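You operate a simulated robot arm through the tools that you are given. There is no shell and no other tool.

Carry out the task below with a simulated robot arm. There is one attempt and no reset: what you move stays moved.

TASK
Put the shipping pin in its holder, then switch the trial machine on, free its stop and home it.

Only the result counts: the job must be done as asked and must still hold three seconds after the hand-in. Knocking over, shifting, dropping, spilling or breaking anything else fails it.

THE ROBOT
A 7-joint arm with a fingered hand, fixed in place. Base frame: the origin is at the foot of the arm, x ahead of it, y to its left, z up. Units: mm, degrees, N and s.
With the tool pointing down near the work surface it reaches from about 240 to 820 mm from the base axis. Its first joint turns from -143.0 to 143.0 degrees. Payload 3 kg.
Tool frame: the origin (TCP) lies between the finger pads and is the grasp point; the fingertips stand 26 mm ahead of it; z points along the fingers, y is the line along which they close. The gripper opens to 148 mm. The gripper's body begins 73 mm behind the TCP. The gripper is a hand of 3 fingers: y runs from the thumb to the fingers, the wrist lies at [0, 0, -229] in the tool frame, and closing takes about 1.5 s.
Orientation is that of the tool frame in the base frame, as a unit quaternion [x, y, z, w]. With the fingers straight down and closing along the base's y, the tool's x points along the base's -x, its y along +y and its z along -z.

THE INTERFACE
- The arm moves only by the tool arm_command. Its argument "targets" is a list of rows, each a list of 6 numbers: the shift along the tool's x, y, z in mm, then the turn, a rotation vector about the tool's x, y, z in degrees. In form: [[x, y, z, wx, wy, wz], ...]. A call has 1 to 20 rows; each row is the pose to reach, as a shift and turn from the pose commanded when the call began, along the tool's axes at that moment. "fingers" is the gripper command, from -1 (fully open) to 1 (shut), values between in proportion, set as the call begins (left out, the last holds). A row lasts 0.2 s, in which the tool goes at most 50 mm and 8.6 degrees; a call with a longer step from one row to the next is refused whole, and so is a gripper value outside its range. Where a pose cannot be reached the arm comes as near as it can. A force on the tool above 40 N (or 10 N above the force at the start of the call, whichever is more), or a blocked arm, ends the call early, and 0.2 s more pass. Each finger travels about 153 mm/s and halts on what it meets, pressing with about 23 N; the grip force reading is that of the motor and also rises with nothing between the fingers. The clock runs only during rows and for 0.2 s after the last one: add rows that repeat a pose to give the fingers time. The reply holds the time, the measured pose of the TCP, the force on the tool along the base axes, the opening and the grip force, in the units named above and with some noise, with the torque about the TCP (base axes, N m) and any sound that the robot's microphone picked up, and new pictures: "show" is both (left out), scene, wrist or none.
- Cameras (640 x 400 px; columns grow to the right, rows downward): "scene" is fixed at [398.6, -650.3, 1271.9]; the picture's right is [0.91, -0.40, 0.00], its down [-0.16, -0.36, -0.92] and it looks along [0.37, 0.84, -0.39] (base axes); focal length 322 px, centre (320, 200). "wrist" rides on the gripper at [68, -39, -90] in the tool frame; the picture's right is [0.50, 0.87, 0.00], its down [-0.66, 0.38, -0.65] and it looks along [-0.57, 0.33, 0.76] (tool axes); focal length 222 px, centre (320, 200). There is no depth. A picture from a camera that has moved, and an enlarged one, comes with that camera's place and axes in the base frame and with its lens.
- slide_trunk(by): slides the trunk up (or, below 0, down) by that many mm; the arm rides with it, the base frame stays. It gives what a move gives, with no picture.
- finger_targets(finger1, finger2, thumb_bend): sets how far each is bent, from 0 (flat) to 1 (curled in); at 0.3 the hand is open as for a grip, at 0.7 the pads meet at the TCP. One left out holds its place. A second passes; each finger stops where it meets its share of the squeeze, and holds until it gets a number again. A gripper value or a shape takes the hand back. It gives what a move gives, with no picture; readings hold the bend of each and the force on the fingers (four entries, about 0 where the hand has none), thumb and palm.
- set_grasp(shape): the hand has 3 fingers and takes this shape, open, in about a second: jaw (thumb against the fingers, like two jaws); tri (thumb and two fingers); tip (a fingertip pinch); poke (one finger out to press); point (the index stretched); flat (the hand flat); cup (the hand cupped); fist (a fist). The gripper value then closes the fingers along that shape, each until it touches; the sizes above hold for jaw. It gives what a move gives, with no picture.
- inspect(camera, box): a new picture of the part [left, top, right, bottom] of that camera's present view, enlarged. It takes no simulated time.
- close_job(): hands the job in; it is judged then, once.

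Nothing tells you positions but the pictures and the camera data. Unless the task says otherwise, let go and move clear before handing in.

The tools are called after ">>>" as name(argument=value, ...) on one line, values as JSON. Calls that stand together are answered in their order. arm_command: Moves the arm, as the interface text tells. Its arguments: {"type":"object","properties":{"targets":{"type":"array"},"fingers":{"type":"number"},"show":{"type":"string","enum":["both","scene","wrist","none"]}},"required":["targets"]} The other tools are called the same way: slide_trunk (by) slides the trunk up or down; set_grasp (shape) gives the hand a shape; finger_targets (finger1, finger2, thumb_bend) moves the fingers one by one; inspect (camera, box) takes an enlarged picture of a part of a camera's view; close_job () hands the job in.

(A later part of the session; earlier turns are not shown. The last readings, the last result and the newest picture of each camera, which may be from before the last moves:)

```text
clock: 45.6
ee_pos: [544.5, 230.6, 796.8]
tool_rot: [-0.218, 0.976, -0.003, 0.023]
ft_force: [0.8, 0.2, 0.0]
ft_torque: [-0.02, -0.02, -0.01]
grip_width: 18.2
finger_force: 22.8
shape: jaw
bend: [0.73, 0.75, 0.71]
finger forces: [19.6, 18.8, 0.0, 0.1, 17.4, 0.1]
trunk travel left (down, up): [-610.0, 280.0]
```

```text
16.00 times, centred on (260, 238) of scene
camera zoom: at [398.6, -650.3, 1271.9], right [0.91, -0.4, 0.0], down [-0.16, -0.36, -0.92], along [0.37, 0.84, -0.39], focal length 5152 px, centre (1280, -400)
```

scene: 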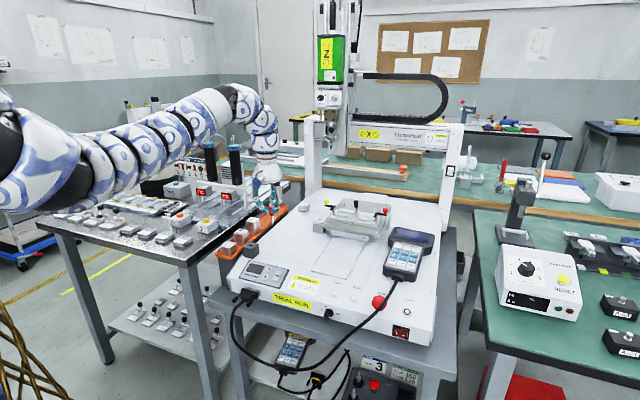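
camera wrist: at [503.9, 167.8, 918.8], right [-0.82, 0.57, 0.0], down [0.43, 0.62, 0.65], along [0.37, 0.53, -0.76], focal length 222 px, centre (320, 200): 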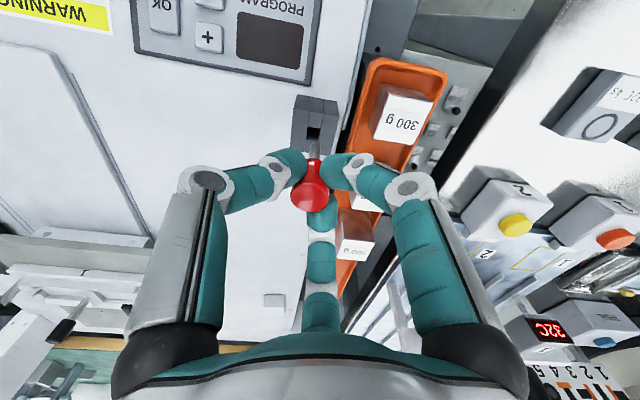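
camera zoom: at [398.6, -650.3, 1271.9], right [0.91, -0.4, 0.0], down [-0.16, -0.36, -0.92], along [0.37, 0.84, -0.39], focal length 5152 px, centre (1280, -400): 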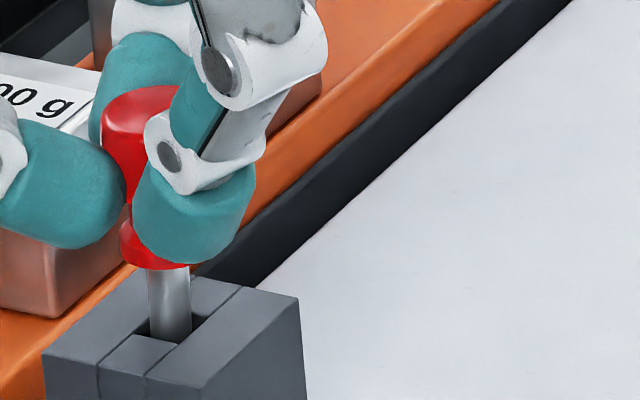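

>>> arm_command(targets=[[0.1, 0, 2.5, 0, 0, 0], [0.2, 0.05, 5, 0, 0, 0], [0.3, 0.1, 7.5, 0, 0, 0], [0.42, 0.13, 10, 0, 0, 0], [0.5, 0.15, 11.5, 0, 0, 0]], show="wrist")

>>> inspect(camera="scene", box=[236, 215, 276, 250])

```text
clock: 46.8
ee_pos: [545.6, 228.6, 784.9]
tool_rot: [-0.217, 0.976, -0.002, 0.024]
ft_force: [-0.5, -0.4, 0.2]
ft_torque: [0.02, 0.0, 0.0]
grip_width: 18.3
finger_force: 22.7
shape: jaw
bend: [0.73, 0.75, 0.71]
finger forces: [19.5, 18.9, 0.0, 0.0, 17.4, 0.1]
trunk travel left (down, up): [-610.0, 280.0]
camera wrist: at [496.7, 162.8, 873.5], right [-0.82, 0.57, -0.03], down [0.4, 0.62, 0.68], along [0.41, 0.54, -0.74], focal length 222 px, centre (320, 200)
```

wrist: 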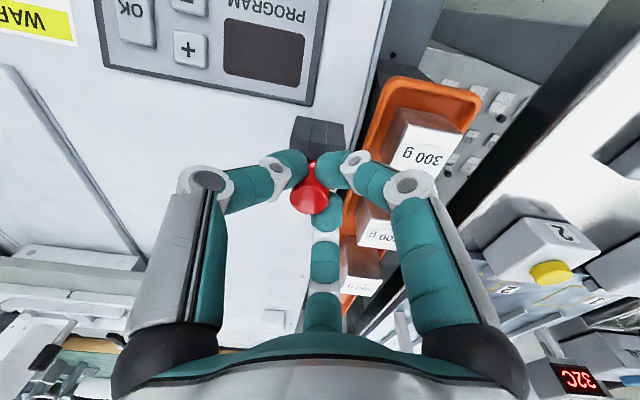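

```text
11.43 times, centred on (256, 232) of scene
camera zoom: at [398.6, -650.3, 1271.9], right [0.91, -0.4, 0.0], down [-0.16, -0.36, -0.92], along [0.37, 0.84, -0.39], focal length 3680 px, centre (1051, -171)
```

zoom: 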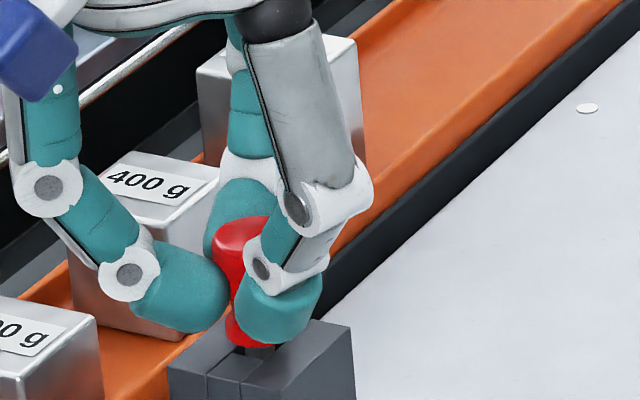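

>>> arm_command(targets=[[0, 0, 0.7, 0, 0, 0], [0.05, 0, 1.4, 0, 0, 0], [0.05, 0, 1.4, 0, 0, 0]], show="none")

>>> inspect(camera="scene", box=[246, 230, 274, 250])

```text
clock: 47.6
ee_pos: [545.0, 229.2, 783.7]
tool_rot: [-0.217, 0.976, -0.002, 0.023]
ft_force: [0.3, -0.5, -0.3]
ft_torque: [0.0, 0.01, 0.01]
grip_width: 18.5
finger_force: 23.3
shape: jaw
bend: [0.73, 0.75, 0.71]
finger forces: [19.5, 18.9, 0.0, 0.0, 17.5, 0.1]
trunk travel left (down, up): [-610.0, 280.0]
```

```text
16.00 times, centred on (260, 240) of scene
camera zoom: at [398.6, -650.3, 1271.9], right [0.91, -0.4, 0.0], down [-0.16, -0.36, -0.92], along [0.37, 0.84, -0.39], focal length 5152 px, centre (1280, -440)
```

zoom: 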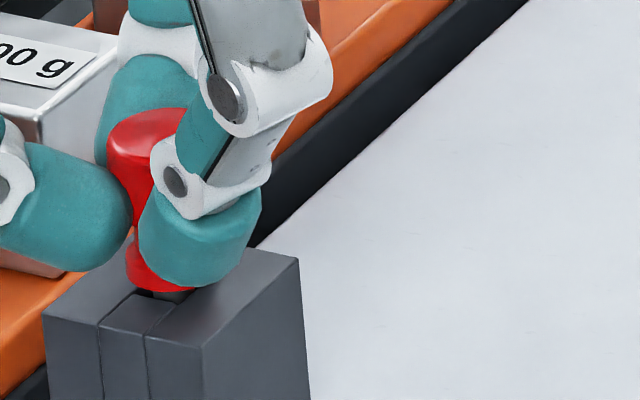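

Only about 2 mm remain, so I let the pin go; it drops onto its flange. I open just moderately to stay clear of the weights.

>>> arm_command(targets=[[0, 0, 0, 0, 0, 0], [0, 0, 0, 0, 0, 0], [0, 0, 0, 0, 0, 0], [0, 0, 0, 0, 0, 0]], fingers=0.35, show="wrist")

>>> inspect(camera="scene", box=[236, 215, 276, 250])

```text
clock: 48.6
ee_pos: [545.9, 228.5, 783.5]
tool_rot: [-0.217, 0.976, -0.003, 0.023]
ft_force: [-0.1, 0.4, 0.0]
ft_torque: [0.03, 0.0, -0.01]
grip_width: 47.8
finger_force: 0.0
shape: jaw
bend: [0.77, 0.77, 0.7]
finger forces: [0.0, 0.0, 0.0, 0.0, 0.0, 0.0]
trunk travel left (down, up): [-610.0, 280.0]
camera wrist: at [497.0, 162.8, 872.3], right [-0.82, 0.57, -0.04], down [0.4, 0.62, 0.68], along [0.41, 0.54, -0.74], focal length 222 px, centre (320, 200)
```

wrist: 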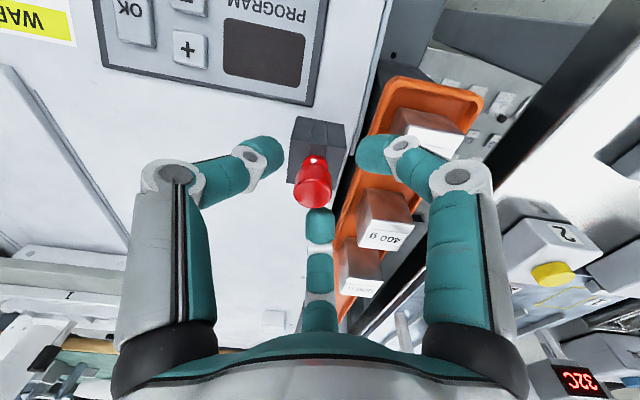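

```text
11.43 times, centred on (256, 232) of scene
camera zoom: at [398.6, -650.3, 1271.9], right [0.91, -0.4, 0.0], down [-0.16, -0.36, -0.92], along [0.37, 0.84, -0.39], focal length 3680 px, centre (1051, -171)
```

zoom: 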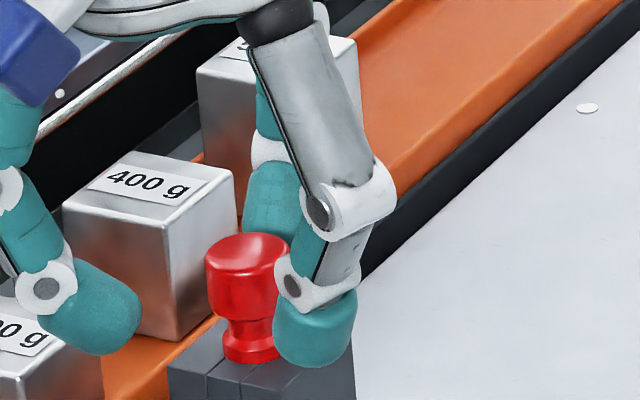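

The pin is seated in its holder and released. I rise straight up and inspect it.

>>> arm_command(targets=[[-0.4, -0.1, -10, 0, 0, 0], [-0.9, -0.3, -22, 0, 0, 0], [-1.5, -0.5, -36, 0, 0, 0], [-2.2, -0.7, -52, 0, 0, 0], [-3, -0.9, -70, -0.3, 1.3, 0], [-3.4, -1, -80, -0.6, 2.7, 0], [-3.4, -1, -80, -0.6, 2.7, 0]], show="wrist")

>>> inspect(camera="scene", box=[236, 215, 276, 250])

>>> inspect(camera="wrist", box=[270, 90, 370, 190])

```text
clock: 50.2
ee_pos: [545.5, 229.6, 865.0]
tool_rot: [-0.216, 0.976, -0.003, -0.001]
ft_force: [1.2, 0.5, -0.3]
ft_torque: [0.01, -0.02, -0.01]
grip_width: 48.1
finger_force: 0.0
shape: jaw
bend: [0.77, 0.77, 0.7]
finger forces: [0.0, 0.1, 0.0, 0.0, 0.0, 0.1]
trunk travel left (down, up): [-610.0, 280.0]
camera wrist: at [501.9, 164.0, 956.3], right [-0.82, 0.57, 0.0], down [0.43, 0.62, 0.65], along [0.37, 0.53, -0.76], focal length 222 px, centre (320, 200)
```

wrist: 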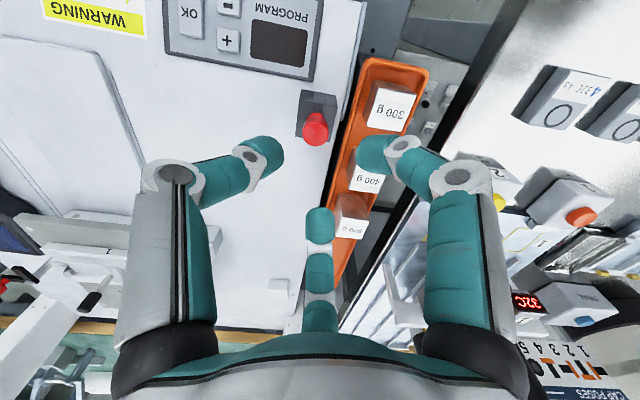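

```text
11.43 times, centred on (256, 232) of scene
camera zoom: at [398.6, -650.3, 1271.9], right [0.91, -0.4, 0.0], down [-0.16, -0.36, -0.92], along [0.37, 0.84, -0.39], focal length 3680 px, centre (1051, -171)
```

zoom: 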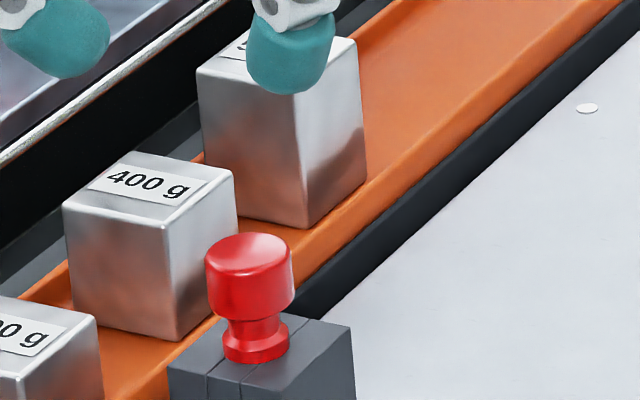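

```text
4.00 times, centred on (320, 140) of wrist
camera zoom: at [501.9, 164.0, 956.3], right [-0.82, 0.57, 0.0], down [0.43, 0.62, 0.65], along [0.37, 0.53, -0.76], focal length 888 px, centre (320, 440)
```

zoom: 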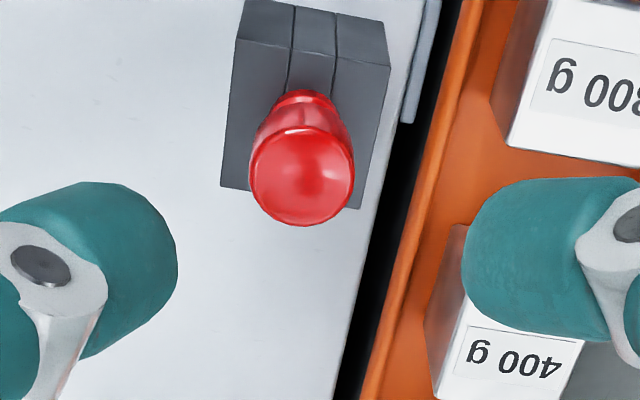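

The pin now sits in its holder. Next is the power switch at the machine's front right; I move across, well above the machine, toward the controls.

>>> arm_command(targets=[[2, -40, -15, 0, 0, 0], [4, -80, -30, 0, 0, 0], [6, -120, -35, 0, 0, 0], [8, -160, -35, 0, 0, 0], [10, -200, -35, 0, 0, 0], [12, -240, -35, 0, 0, 0], [14, -280, -35, 0, 0, 0], [16, -320, -35, 0, 0, 0], [17, -350, -35, 0, 0, 0], [17.5, -376, -35, 0, 0, 0], [17.5, -376, -35, 0, 0, 0]], fingers=-1, show="both")

```text
clock: 52.6
ee_pos: [689.5, -118.8, 899.6]
tool_rot: [-0.217, 0.976, -0.004, -0.001]
ft_force: [0.2, 0.8, -0.2]
ft_torque: [0.02, -0.01, 0.01]
grip_width: 147.9
finger_force: 0.1
shape: jaw
bend: [0.3, 0.3, 0.3]
finger forces: [0.1, 0.0, 0.0, 0.0, 0.0, 0.1]
trunk travel left (down, up): [-610.0, 280.0]
camera wrist: at [644.8, -183.8, 991.6], right [-0.82, 0.57, -0.01], down [0.43, 0.63, 0.65], along [0.38, 0.53, -0.76], focal length 222 px, centre (320, 200)
```

scene: 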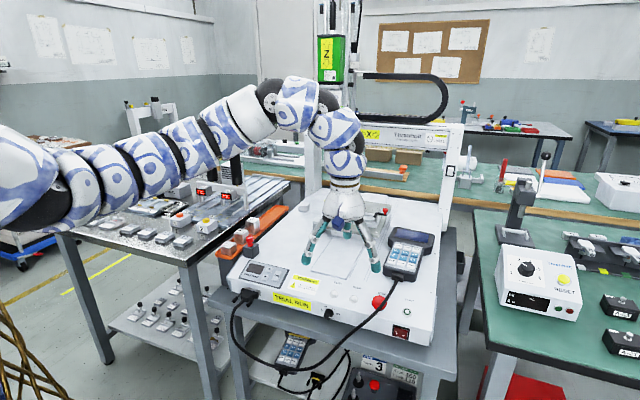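
wrist: 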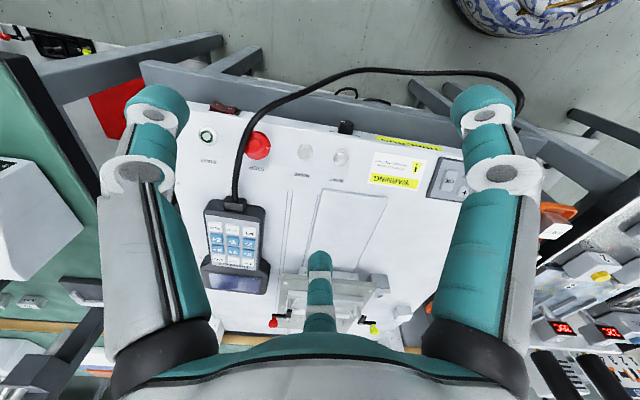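

>>> inspect(camera="wrist", box=[180, 70, 380, 200])

>>> inspect(camera="wrist", box=[190, 85, 280, 165])

>>> set_grasp(shape="poke")

>>> arm_command(targets=[[0, 0, 0, 0, 0, 0]], show="wrist")

>>> inspect(camera="scene", box=[280, 160, 400, 290])

```text
3.08 times, centred on (280, 135) of wrist
camera zoom: at [644.8, -183.8, 991.6], right [-0.82, 0.57, -0.01], down [0.43, 0.63, 0.65], along [0.38, 0.53, -0.76], focal length 684 px, centre (443, 400)
```

zoom: 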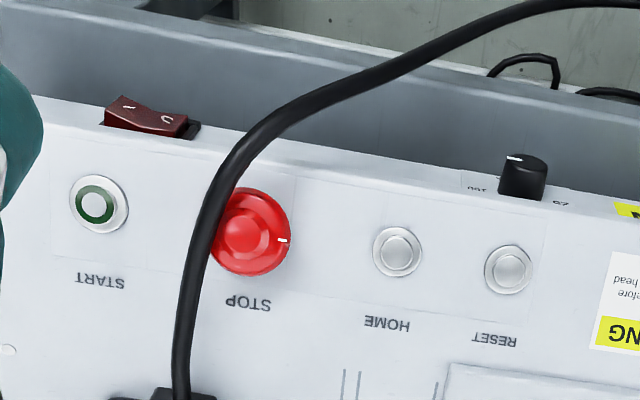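

```text
5.00 times, centred on (235, 125) of wrist
camera zoom: at [644.8, -183.8, 991.6], right [-0.82, 0.57, -0.01], down [0.43, 0.63, 0.65], along [0.38, 0.53, -0.76], focal length 1111 px, centre (745, 575)
```

zoom: 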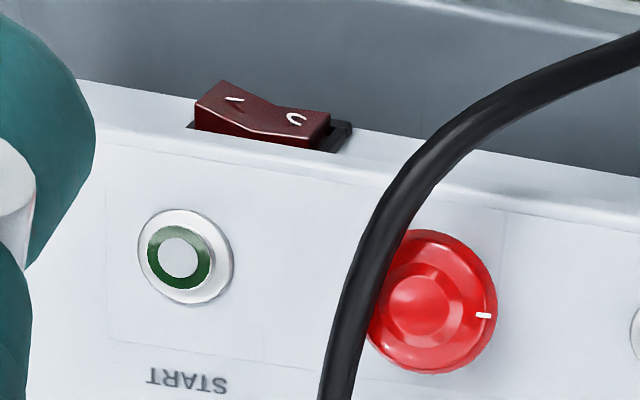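

```text
clock: 53.5
ee_pos: [688.6, -118.1, 900.3]
tool_rot: [-0.217, 0.976, -0.003, 0.0]
ft_force: [0.1, -0.1, -0.3]
ft_torque: [0.02, -0.02, -0.03]
grip_width: 0.0
finger_force: 0.0
shape: poke
bend: [1.0, 1.0, 0.4]
finger forces: [0.0, 0.1, 0.0, 0.0, 0.1, 0.0]
trunk travel left (down, up): [-610.0, 280.0]
```

```text
clock: 53.9
ee_pos: [689.4, -119.4, 901.0]
tool_rot: [-0.217, 0.976, -0.004, 0.0]
ft_force: [-0.6, 0.2, -0.3]
ft_torque: [-0.04, -0.01, 0.01]
grip_width: 0.3
finger_force: 0.1
shape: poke
bend: [1.0, 1.0, 0.4]
finger forces: [0.0, 0.0, 0.0, 0.0, 0.1, 0.0]
trunk travel left (down, up): [-610.0, 280.0]
camera wrist: at [644.6, -183.6, 991.5], right [-0.82, 0.57, -0.01], down [0.43, 0.63, 0.65], along [0.38, 0.53, -0.76], focal length 222 px, centre (320, 200)
```

wrist: 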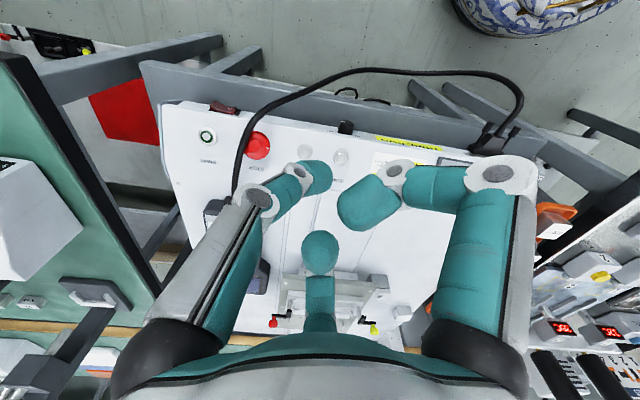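

```text
3.08 times, centred on (340, 225) of scene
camera zoom: at [398.6, -650.3, 1271.9], right [0.91, -0.4, 0.0], down [-0.16, -0.36, -0.92], along [0.37, 0.84, -0.39], focal length 991 px, centre (258, 123)
```

zoom: 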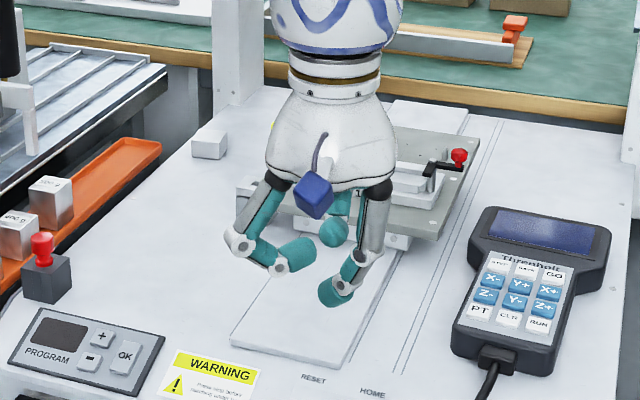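

"Poke" curls the two fingers and leaves the thumb as the poking finger. I look at its geometry closely to find where its tip sits in the tool frame.

>>> inspect(camera="wrist", box=[230, 140, 430, 280])

>>> inspect(camera="scene", box=[310, 190, 370, 270])

```text
2.86 times, centred on (330, 210) of wrist
camera zoom: at [644.6, -183.6, 991.5], right [-0.82, 0.57, -0.01], down [0.43, 0.63, 0.65], along [0.38, 0.53, -0.76], focal length 635 px, centre (291, 171)
```

zoom: 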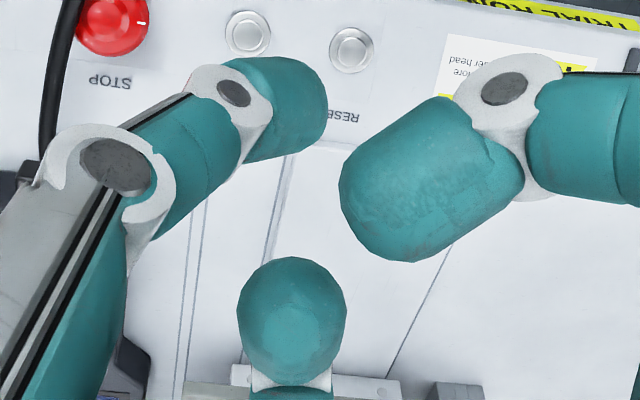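

```text
5.00 times, centred on (340, 230) of scene
camera zoom: at [398.6, -650.3, 1271.9], right [0.91, -0.4, 0.0], down [-0.16, -0.36, -0.92], along [0.37, 0.84, -0.39], focal length 1610 px, centre (220, 50)
```

zoom: 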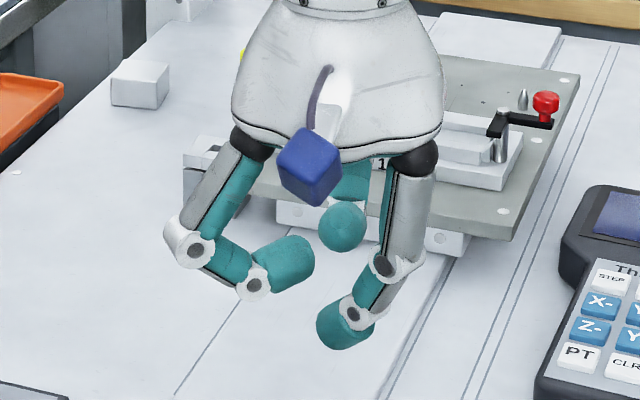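

In "poke" the thumb tip lies about on the tool axis, roughly 26 mm ahead of the TCP, with the other fingers well behind it. For the rocker on the front face I tilt the hand 45° so it can press toward the machine; I do it here in free air.

>>> arm_command(targets=[[0, 0, -10, -2.5, -7, 0], [0, 0, -20, -5, -14, 0], [0, 0, -30, -7.5, -21, 0], [0, 0, -30, -10, -28, 0], [0, 0, -30, -12.5, -35, 0], [0, 0, -30, -15.3, -42.3, 0], [0, 0, -30, -15.3, -42.3, 0]], show="both")

```text
clock: 55.5
ee_pos: [689.2, -117.8, 930.9]
tool_rot: [-0.201, 0.903, 0.203, 0.322]
ft_force: [-0.6, 1.0, 0.2]
ft_torque: [0.0, -0.01, 0.03]
grip_width: 0.0
finger_force: 0.1
shape: poke
bend: [1.0, 1.0, 0.4]
finger forces: [0.0, 0.0, 0.0, 0.0, 0.0, 0.1]
trunk travel left (down, up): [-610.0, 280.0]
camera wrist: at [615.7, -213.6, 942.3], right [-0.78, 0.61, -0.13], down [-0.05, 0.15, 0.99], along [0.62, 0.78, -0.08], focal length 222 px, centre (320, 200)
```

scene: 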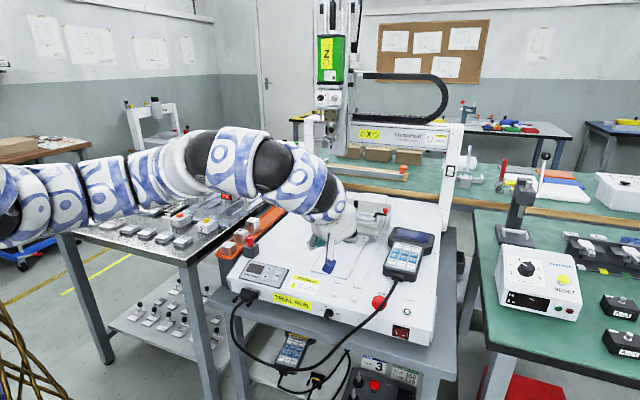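
wrist: 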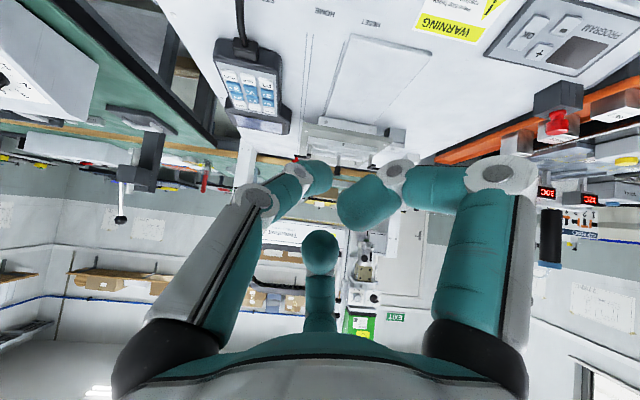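

The tilted pose works and the camera now looks nearly level. I move in front of the machine's right end, staying high, then come down with the trunk to look at the rocker face on.

>>> arm_command(targets=[[-3, -35, -9, 0, 0, 0], [-6, -70, -18, 0, 0, 0], [-9, -105, -27, 0, 0, 0], [-12, -140, -35, 0, 0, 0], [-13.4, -154, -38.9, 0, 0, 0], [-13.4, -154, -38.9, 0, 0, 0]], show="none")

>>> slide_trunk(by=-150)

>>> arm_command(targets=[[0, 0, 0, 0, 0, 0]], show="both")

```text
clock: 56.9
ee_pos: [757.4, -260.9, 928.5]
tool_rot: [-0.201, 0.903, 0.202, 0.323]
ft_force: [-0.3, 0.2, 0.3]
ft_torque: [0.01, 0.0, -0.01]
grip_width: 0.0
finger_force: 0.0
shape: poke
bend: [1.0, 1.0, 0.4]
finger forces: [0.0, 0.1, 0.1, 0.0, 0.0, 0.0]
out of reach, approached as far as the arm can: row 2, 3, 4, 5, 6
trunk travel left (down, up): [-610.0, 280.0]
```

```text
clock: 58.7
ee_pos: [757.2, -261.5, 778.9]
tool_rot: [-0.201, 0.903, 0.2, 0.321]
ft_force: [0.9, 0.0, 0.1]
ft_torque: [-0.01, 0.01, 0.03]
grip_width: 0.1
finger_force: 0.0
shape: poke
bend: [1.0, 1.0, 0.4]
finger forces: [0.1, 0.0, 0.0, 0.0, 0.1, 0.0]
trunk travel left (down, up): [-460.0, 430.0]
```

```text
clock: 59.1
ee_pos: [758.3, -262.1, 779.1]
tool_rot: [-0.201, 0.903, 0.202, 0.322]
ft_force: [0.2, 0.0, 0.4]
ft_torque: [-0.02, 0.02, 0.02]
grip_width: 0.1
finger_force: 0.0
shape: poke
bend: [1.0, 1.0, 0.4]
finger forces: [0.0, 0.1, 0.1, 0.0, 0.1, 0.0]
trunk travel left (down, up): [-460.0, 430.0]
camera wrist: at [683.9, -356.3, 790.1], right [-0.78, 0.61, -0.13], down [-0.05, 0.15, 0.99], along [0.62, 0.78, -0.09], focal length 222 px, centre (320, 200)
```

scene: 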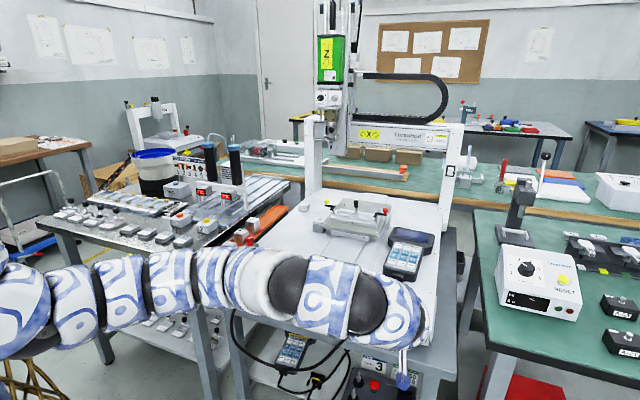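
wrist: 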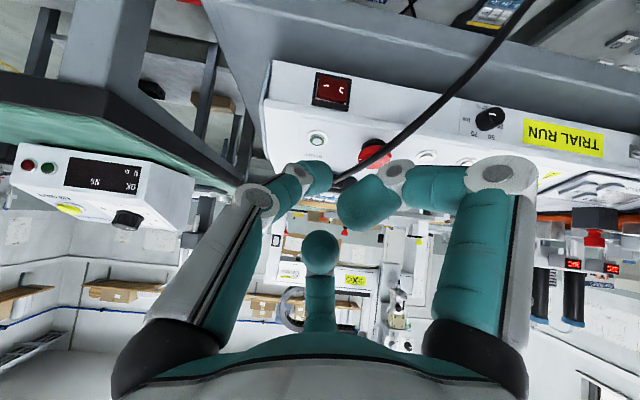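

I can see the rocker face on (picture upside down), with its "I" half on the machine's right side. I zoom in to measure it.

>>> inspect(camera="wrist", box=[290, 50, 410, 170])

>>> inspect(camera="wrist", box=[305, 65, 360, 115])

```text
3.33 times, centred on (350, 110) of wrist
camera zoom: at [683.9, -356.3, 790.1], right [-0.78, 0.61, -0.13], down [-0.05, 0.15, 0.99], along [0.62, 0.78, -0.09], focal length 740 px, centre (220, 500)
```

zoom: 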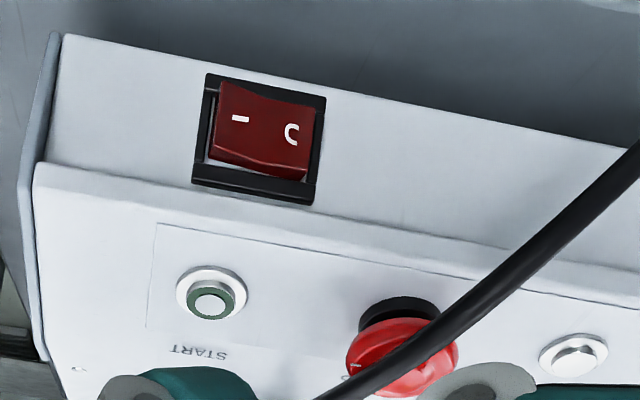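

```text
8.00 times, centred on (332, 90) of wrist
camera zoom: at [683.9, -356.3, 790.1], right [-0.78, 0.61, -0.13], down [-0.05, 0.15, 0.99], along [0.62, 0.78, -0.09], focal length 1777 px, centre (220, 1080)
```

zoom: 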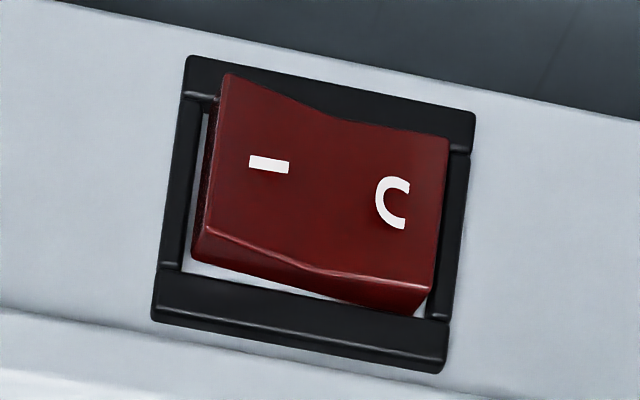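

The rocker's "I" mark is at about (833.6, -183.4, 646), recessed below an overhanging lip whose front edge is near z 681. To keep the other fingers out of the way there, I try splaying them flat with only the thumb extended.

>>> finger_targets(finger1=0, finger2=0, thumb_bend=0.4)

>>> arm_command(targets=[[0, 0, 0, 0, 0, 0]], show="both")

>>> inspect(camera="scene", box=[340, 270, 480, 400])

```text
clock: 60.1
ee_pos: [757.5, -262.1, 779.1]
tool_rot: [-0.201, 0.903, 0.202, 0.322]
ft_force: [-0.1, -0.1, 0.5]
ft_torque: [-0.01, -0.03, 0.01]
grip_width: 141.7
finger_force: 0.0
shape: fingers
bend: [0.0, 0.0, 0.4]
finger forces: [0.0, 0.1, 0.1, 0.1, 0.0, 0.0]
trunk travel left (down, up): [-460.0, 430.0]
```

```text
clock: 60.5
ee_pos: [757.7, -261.5, 780.2]
tool_rot: [-0.201, 0.903, 0.201, 0.323]
ft_force: [0.7, 0.5, 0.1]
ft_torque: [-0.02, 0.01, 0.01]
grip_width: 141.5
finger_force: 0.0
shape: fingers
bend: [0.0, 0.0, 0.4]
finger forces: [0.0, 0.0, 0.1, 0.0, 0.0, 0.0]
trunk travel left (down, up): [-460.0, 430.0]
camera wrist: at [683.9, -356.3, 790.0], right [-0.78, 0.61, -0.13], down [-0.05, 0.15, 0.99], along [0.62, 0.78, -0.09], focal length 222 px, centre (320, 200)
```

scene: 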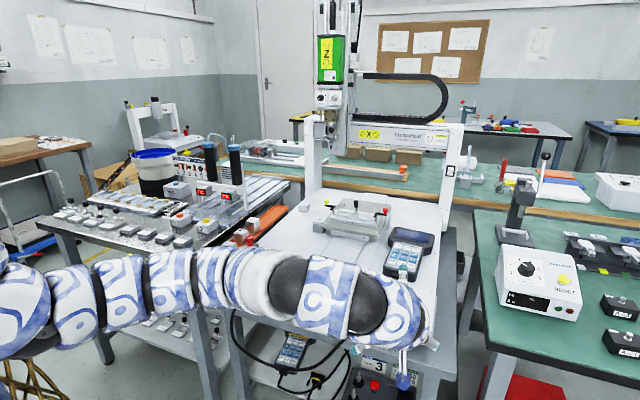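
wrist: 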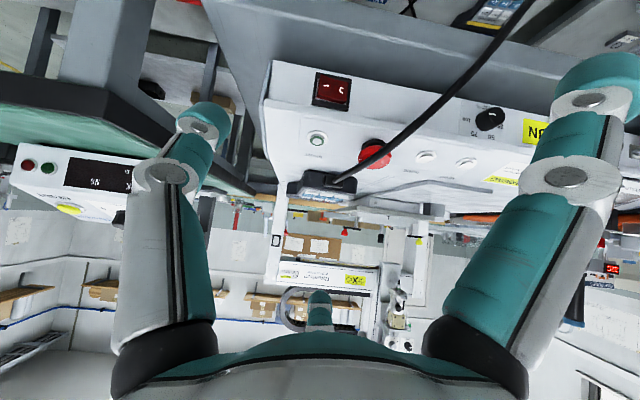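

```text
3.08 times, centred on (410, 335) of scene
camera zoom: at [398.6, -650.3, 1271.9], right [0.91, -0.4, 0.0], down [-0.16, -0.36, -0.92], along [0.37, 0.84, -0.39], focal length 991 px, centre (43, -215)
```

zoom: 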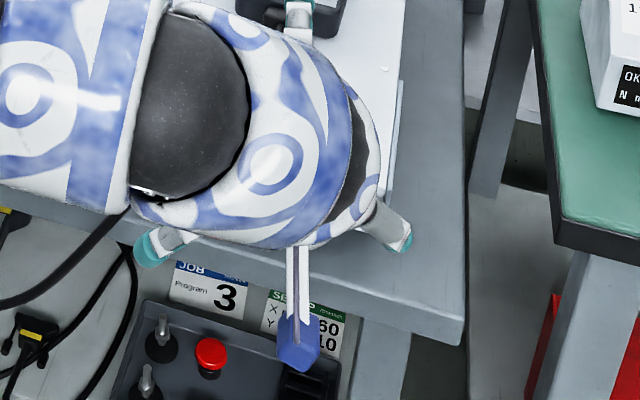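

With individual targets the thumb flares outward instead of staying on the axis. I try the "point" shape for comparison.

>>> set_grasp(shape="point")

>>> arm_command(targets=[[0, 0, 0, 0, 0, 0]], show="wrist")

```text
clock: 61.4
ee_pos: [757.8, -260.0, 778.4]
tool_rot: [-0.2, 0.903, 0.2, 0.322]
ft_force: [-0.1, -0.6, -0.6]
ft_torque: [0.0, 0.01, 0.01]
grip_width: 0.0
finger_force: 0.2
shape: point
bend: [0.7, 1.0, 0.88]
finger forces: [0.0, 0.1, 0.0, 0.0, 0.0, 0.0]
trunk travel left (down, up): [-460.0, 430.0]
```

```text
clock: 61.8
ee_pos: [757.6, -262.2, 779.9]
tool_rot: [-0.2, 0.903, 0.201, 0.322]
ft_force: [0.7, 0.9, 0.0]
ft_torque: [0.02, -0.02, 0.01]
grip_width: 0.0
finger_force: 0.0
shape: point
bend: [0.7, 1.0, 0.88]
finger forces: [0.1, 0.1, 0.1, 0.1, 0.0, 0.0]
trunk travel left (down, up): [-460.0, 430.0]
camera wrist: at [684.0, -356.3, 790.1], right [-0.78, 0.61, -0.13], down [-0.05, 0.15, 0.99], along [0.62, 0.78, -0.09], focal length 222 px, centre (320, 200)
```

wrist: 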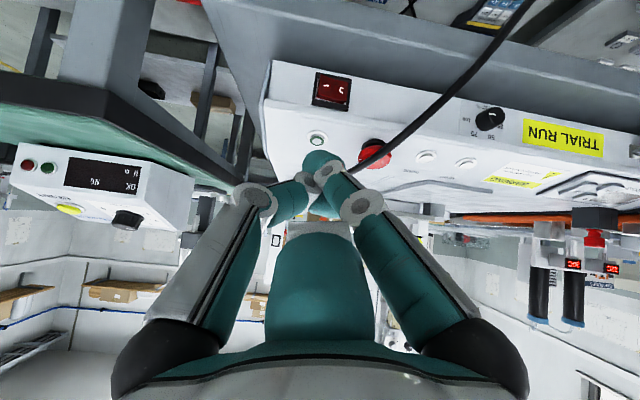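

>>> inspect(camera="wrist", box=[220, 130, 420, 330])

>>> inspect(camera="scene", box=[340, 250, 460, 380])

```text
2.00 times, centred on (320, 230) of wrist
camera zoom: at [684.0, -356.3, 790.1], right [-0.78, 0.61, -0.13], down [-0.05, 0.15, 0.99], along [0.62, 0.78, -0.09], focal length 444 px, centre (320, 140)
```

zoom: 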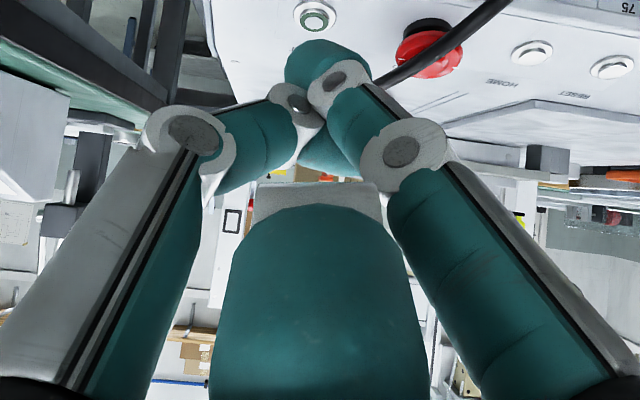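

```text
3.08 times, centred on (400, 315) of scene
camera zoom: at [398.6, -650.3, 1271.9], right [0.91, -0.4, 0.0], down [-0.16, -0.36, -0.92], along [0.37, 0.84, -0.39], focal length 991 px, centre (74, -154)
```

zoom: 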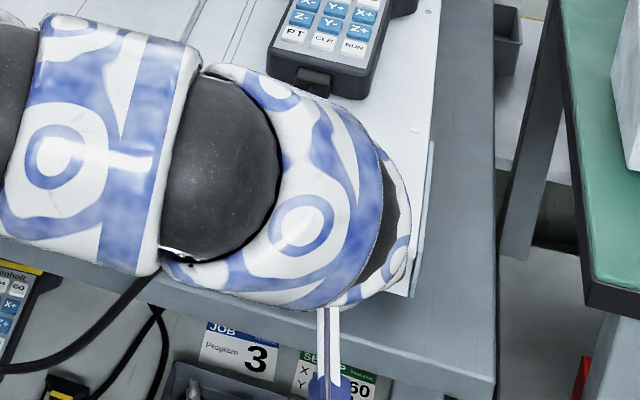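

"Point" is much better: one finger stretched along the axis about 52 mm ahead of the TCP, nothing near it on the lip side. I tilt a little further and go down in front of the machine, staying clear of the lip and the cable.

>>> arm_command(targets=[[16, -6, 17, -1, -2.8, 0], [32, -11, 34, -2, -5.6, 0], [48, -17, 51, -3, -8.4, 0], [63, -22.4, 67.6, -4.07, -11.3, 0], [63, -22.4, 67.6, -4.07, -11.3, 0], [63, -22.4, 67.6, -4.07, -11.3, 0]], show="both")

>>> inspect(camera="wrist", box=[240, 60, 440, 240])

```text
clock: 63.2
ee_pos: [757.1, -262.0, 682.7]
tool_rot: [-0.191, 0.859, 0.251, 0.403]
ft_force: [-0.6, -0.4, 0.7]
ft_torque: [-0.05, -0.02, -0.01]
grip_width: 0.0
finger_force: 0.1
shape: point
bend: [0.7, 1.0, 0.9]
finger forces: [0.0, 0.1, 0.0, 0.0, 0.0, 0.0]
trunk travel left (down, up): [-460.0, 430.0]
camera wrist: at [683.6, -356.0, 669.5], right [-0.76, 0.63, -0.15], down [-0.2, 0.0, 0.98], along [0.62, 0.78, 0.12], focal length 222 px, centre (320, 200)
```

scene: 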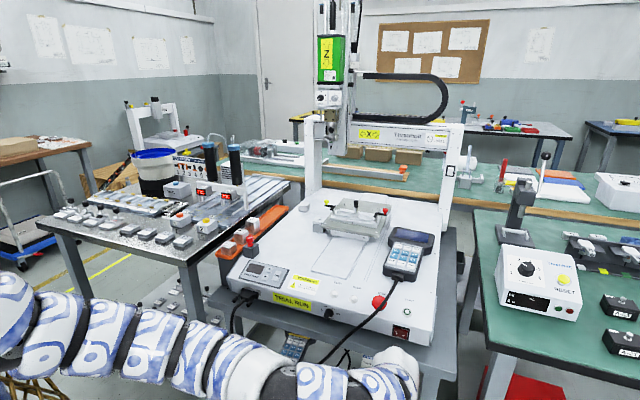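
wrist: 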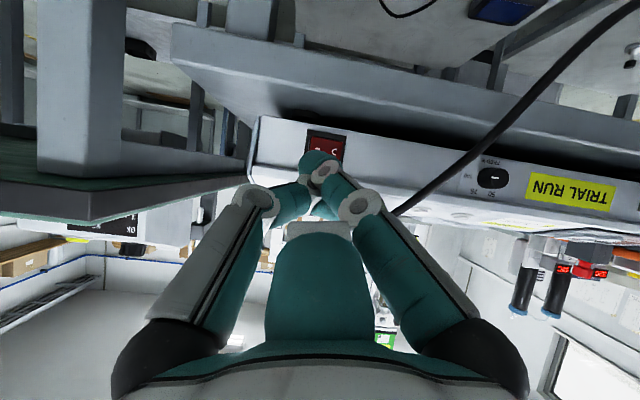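

```text
2.22 times, centred on (340, 150) of wrist
camera zoom: at [683.6, -356.0, 669.5], right [-0.76, 0.63, -0.15], down [-0.2, 0.0, 0.98], along [0.62, 0.78, 0.12], focal length 494 px, centre (276, 311)
```

zoom: 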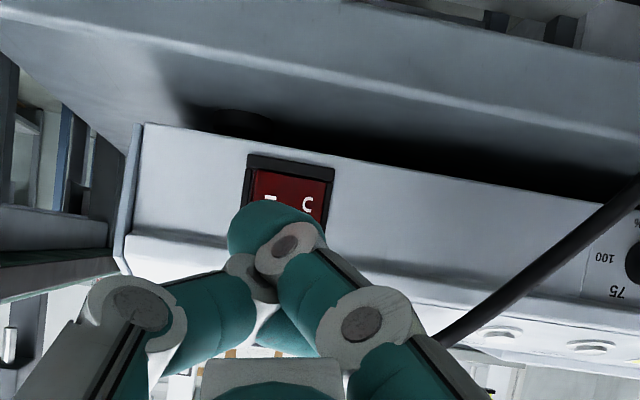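

The fingertip is now about 65 mm in front of the "I" half. I advance to about 15 mm before contact, lowering slightly, and check again.

>>> arm_command(targets=[[0, 0, 0, 0, 0, 0], [-3, 2, 14, 0, 0, 0], [-7, 4, 27, 0, 0, 0], [-11, 6, 39, 0, 0, 0], [-14.4, 7.8, 49.1, 0, 0, 0], [-14.4, 7.8, 49.1, 0, 0, 0]], show="wrist")

>>> inspect(camera="wrist", box=[270, 100, 400, 200])

>>> inspect(camera="scene", box=[350, 280, 450, 380])

```text
clock: 64.6
ee_pos: [792.3, -225.0, 668.7]
tool_rot: [-0.191, 0.859, 0.252, 0.403]
ft_force: [-0.2, -0.4, 0.3]
ft_torque: [0.02, 0.02, -0.01]
grip_width: 0.0
finger_force: 0.1
shape: point
bend: [0.7, 1.0, 0.91]
finger forces: [0.0, 0.1, 0.0, 0.0, 0.0, 0.0]
trunk travel left (down, up): [-460.0, 430.0]
camera wrist: at [718.6, -319.1, 655.3], right [-0.76, 0.63, -0.15], down [-0.2, 0.0, 0.98], along [0.62, 0.78, 0.12], focal length 222 px, centre (320, 200)
```

wrist: 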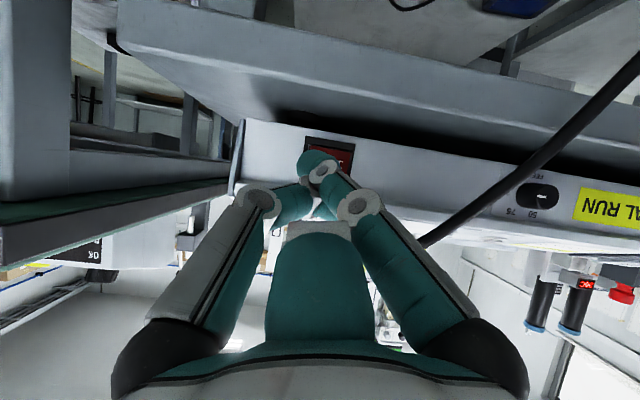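

```text
4.00 times, centred on (335, 150) of wrist
camera zoom: at [718.6, -319.1, 655.3], right [-0.76, 0.63, -0.15], down [-0.2, 0.0, 0.98], along [0.62, 0.78, 0.12], focal length 888 px, centre (260, 400)
```

zoom: 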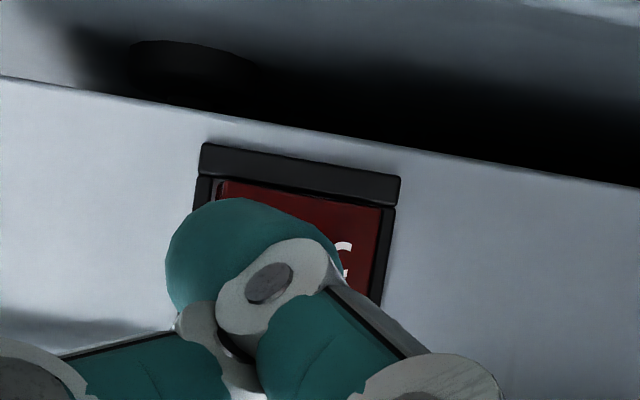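

```text
4.00 times, centred on (400, 330) of scene
camera zoom: at [398.6, -650.3, 1271.9], right [0.91, -0.4, 0.0], down [-0.16, -0.36, -0.92], along [0.37, 0.84, -0.39], focal length 1288 px, centre (0, -320)
```

zoom: 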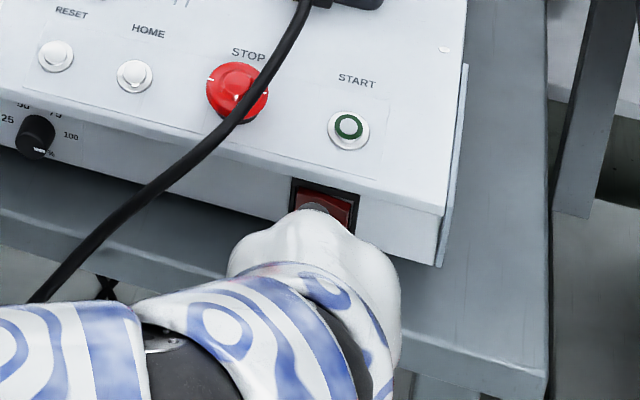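

The fingertip covers the "I" half, the "O" half stays free. I push toward the machine in small steps, watching force and sound.

>>> arm_command(targets=[[-3.1, 1.1, 5.0, 0, 0, 0], [-5.1, 1.9, 8.4, 0, 0, 0], [-6.7, 2.5, 10.9, 0, 0, 0], [-7.7, 2.9, 12.5, 0, 0, 0], [-8.7, 3.3, 14.2, 0, 0, 0], [-9.3, 3.4, 15.0, 0, 0, 0], [-9.8, 3.6, 15.9, 0, 0, 0]], show="wrist")

>>> inspect(camera="scene", box=[350, 280, 450, 380])

```text
clock: 66.2
ee_pos: [804.3, -213.4, 670.1]
tool_rot: [-0.192, 0.859, 0.253, 0.402]
ft_force: [0.7, 0.5, -0.8]
ft_torque: [-0.02, -0.07, 0.03]
grip_width: 0.2
finger_force: 0.0
shape: point
bend: [0.7, 1.0, 0.92]
finger forces: [0.0, 0.1, 0.1, 0.1, 0.2, 0.0]
trunk travel left (down, up): [-460.0, 430.0]
camera wrist: at [731.8, -306.7, 656.8], right [-0.76, 0.63, -0.15], down [-0.2, 0.0, 0.98], along [0.62, 0.78, 0.12], focal length 222 px, centre (320, 200)
```

wrist: 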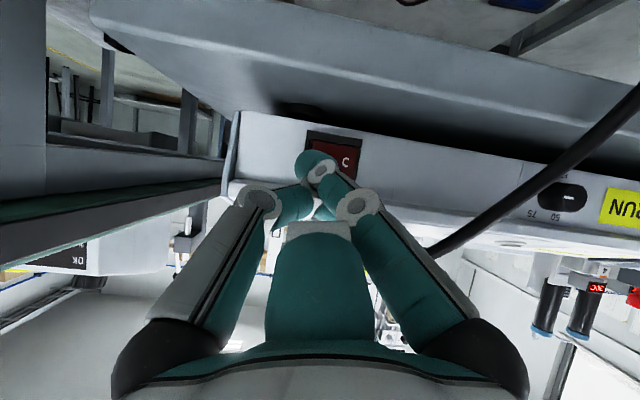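

```text
4.00 times, centred on (400, 330) of scene
camera zoom: at [398.6, -650.3, 1271.9], right [0.91, -0.4, 0.0], down [-0.16, -0.36, -0.92], along [0.37, 0.84, -0.39], focal length 1288 px, centre (0, -320)
```

zoom: 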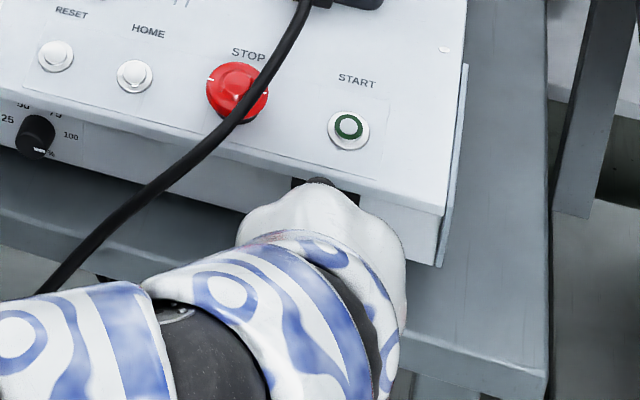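

No contact yet; I continue in finer steps.

>>> arm_command(targets=[[-0.6, 0.2, 1.4, 0, 0, 0], [-1.2, 0.4, 2.8, 0, 0, 0], [-1.8, 0.6, 4.0, 0, 0, 0], [-2.4, 0.9, 5.2, 0, 0, 0], [-2.4, 0.9, 5.2, 0, 0, 0]], show="none")

>>> inspect(camera="wrist", box=[270, 100, 400, 200])

```text
clock: 67.4
ee_pos: [809.5, -208.4, 671.1]
tool_rot: [-0.192, 0.859, 0.252, 0.403]
ft_force: [-0.6, -0.5, 0.1]
ft_torque: [0.01, -0.01, 0.01]
grip_width: 0.3
finger_force: 0.0
shape: point
bend: [0.7, 1.0, 0.92]
finger forces: [0.1, 0.0, 0.0, 0.1, 0.0, 0.0]
trunk travel left (down, up): [-460.0, 430.0]
```

```text
4.00 times, centred on (335, 150) of wrist
camera zoom: at [735.7, -302.2, 656.2], right [-0.76, 0.63, -0.15], down [-0.19, 0.0, 0.98], along [0.62, 0.78, 0.12], focal length 888 px, centre (260, 400)
```

zoom: 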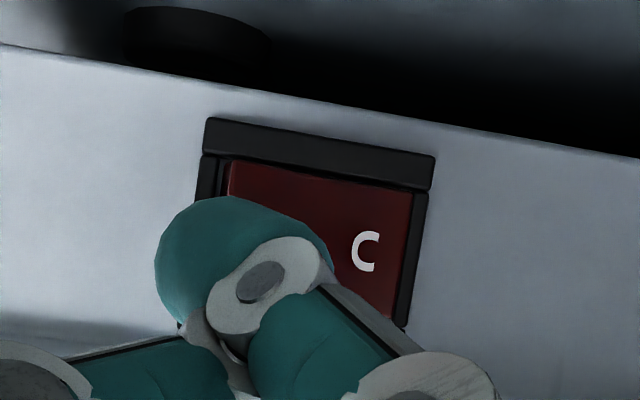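

Still no contact, and the fingertip seems to sit a little too far toward the machine's right edge of the rocker. I shift about 6 mm to the left and advance further in small steps.

>>> arm_command(targets=[[1, 2.8, 0, 0, 0, 0], [2, 5.65, 0, 0, 0, 0], [1.2, 5.9, 1.3, 0, 0, 0], [0.5, 6.2, 2.5, 0, 0, 0], [-0.3, 6.5, 3.8, 0, 0, 0], [-1.1, 6.8, 5.0, 0, 0, 0]], show="none")

>>> inspect(camera="wrist", box=[270, 100, 400, 200])

```text
clock: 68.8
ee_pos: [809.4, -199.1, 668.9]
tool_rot: [-0.191, 0.859, 0.252, 0.403]
ft_force: [0.3, 0.2, -0.6]
ft_torque: [0.01, -0.01, 0.01]
grip_width: 0.1
finger_force: 0.1
shape: point
bend: [0.7, 1.0, 0.92]
finger forces: [0.1, 0.0, 0.0, 0.1, 0.0, 0.0]
trunk travel left (down, up): [-460.0, 430.0]
```

```text
4.00 times, centred on (335, 150) of wrist
camera zoom: at [735.4, -293.4, 655.4], right [-0.76, 0.63, -0.15], down [-0.2, 0.0, 0.98], along [0.62, 0.78, 0.12], focal length 888 px, centre (260, 400)
```

zoom: 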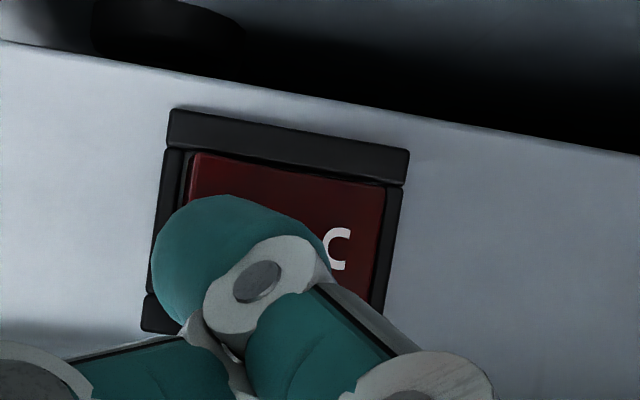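

>>> arm_command(targets=[[-0.8, 0.3, 1.3, 0, 0, 0], [-1.5, 0.6, 2.5, 0, 0, 0], [-2.3, 0.9, 3.8, 0, 0, 0], [-3.1, 1.1, 5.0, 0, 0, 0], [-3.9, 1.4, 6.3, 0, 0, 0], [-4.6, 1.7, 7.5, 0, 0, 0], [-5.1, 1.9, 8.4, 0, 0, 0]], show="none")

>>> inspect(camera="wrist", box=[270, 100, 400, 200])

```text
clock: 70.4
ee_pos: [816.2, -192.3, 668.8]
tool_rot: [-0.191, 0.859, 0.252, 0.402]
ft_force: [-5.5, -4.8, 0.8]
ft_torque: [-0.11, 0.08, -0.03]
grip_width: 0.0
finger_force: 0.1
shape: point
bend: [0.7, 1.0, 0.92]
finger forces: [0.0, 0.0, 0.1, 0.1, 0.1, 0.0]
trunk travel left (down, up): [-460.0, 430.0]
```

```text
4.00 times, centred on (335, 150) of wrist
camera zoom: at [742.7, -286.8, 655.9], right [-0.76, 0.63, -0.15], down [-0.19, 0.0, 0.98], along [0.62, 0.78, 0.12], focal length 888 px, centre (260, 400)
```

zoom: 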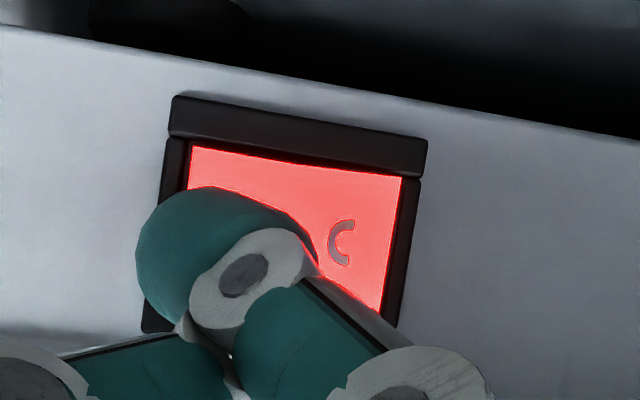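

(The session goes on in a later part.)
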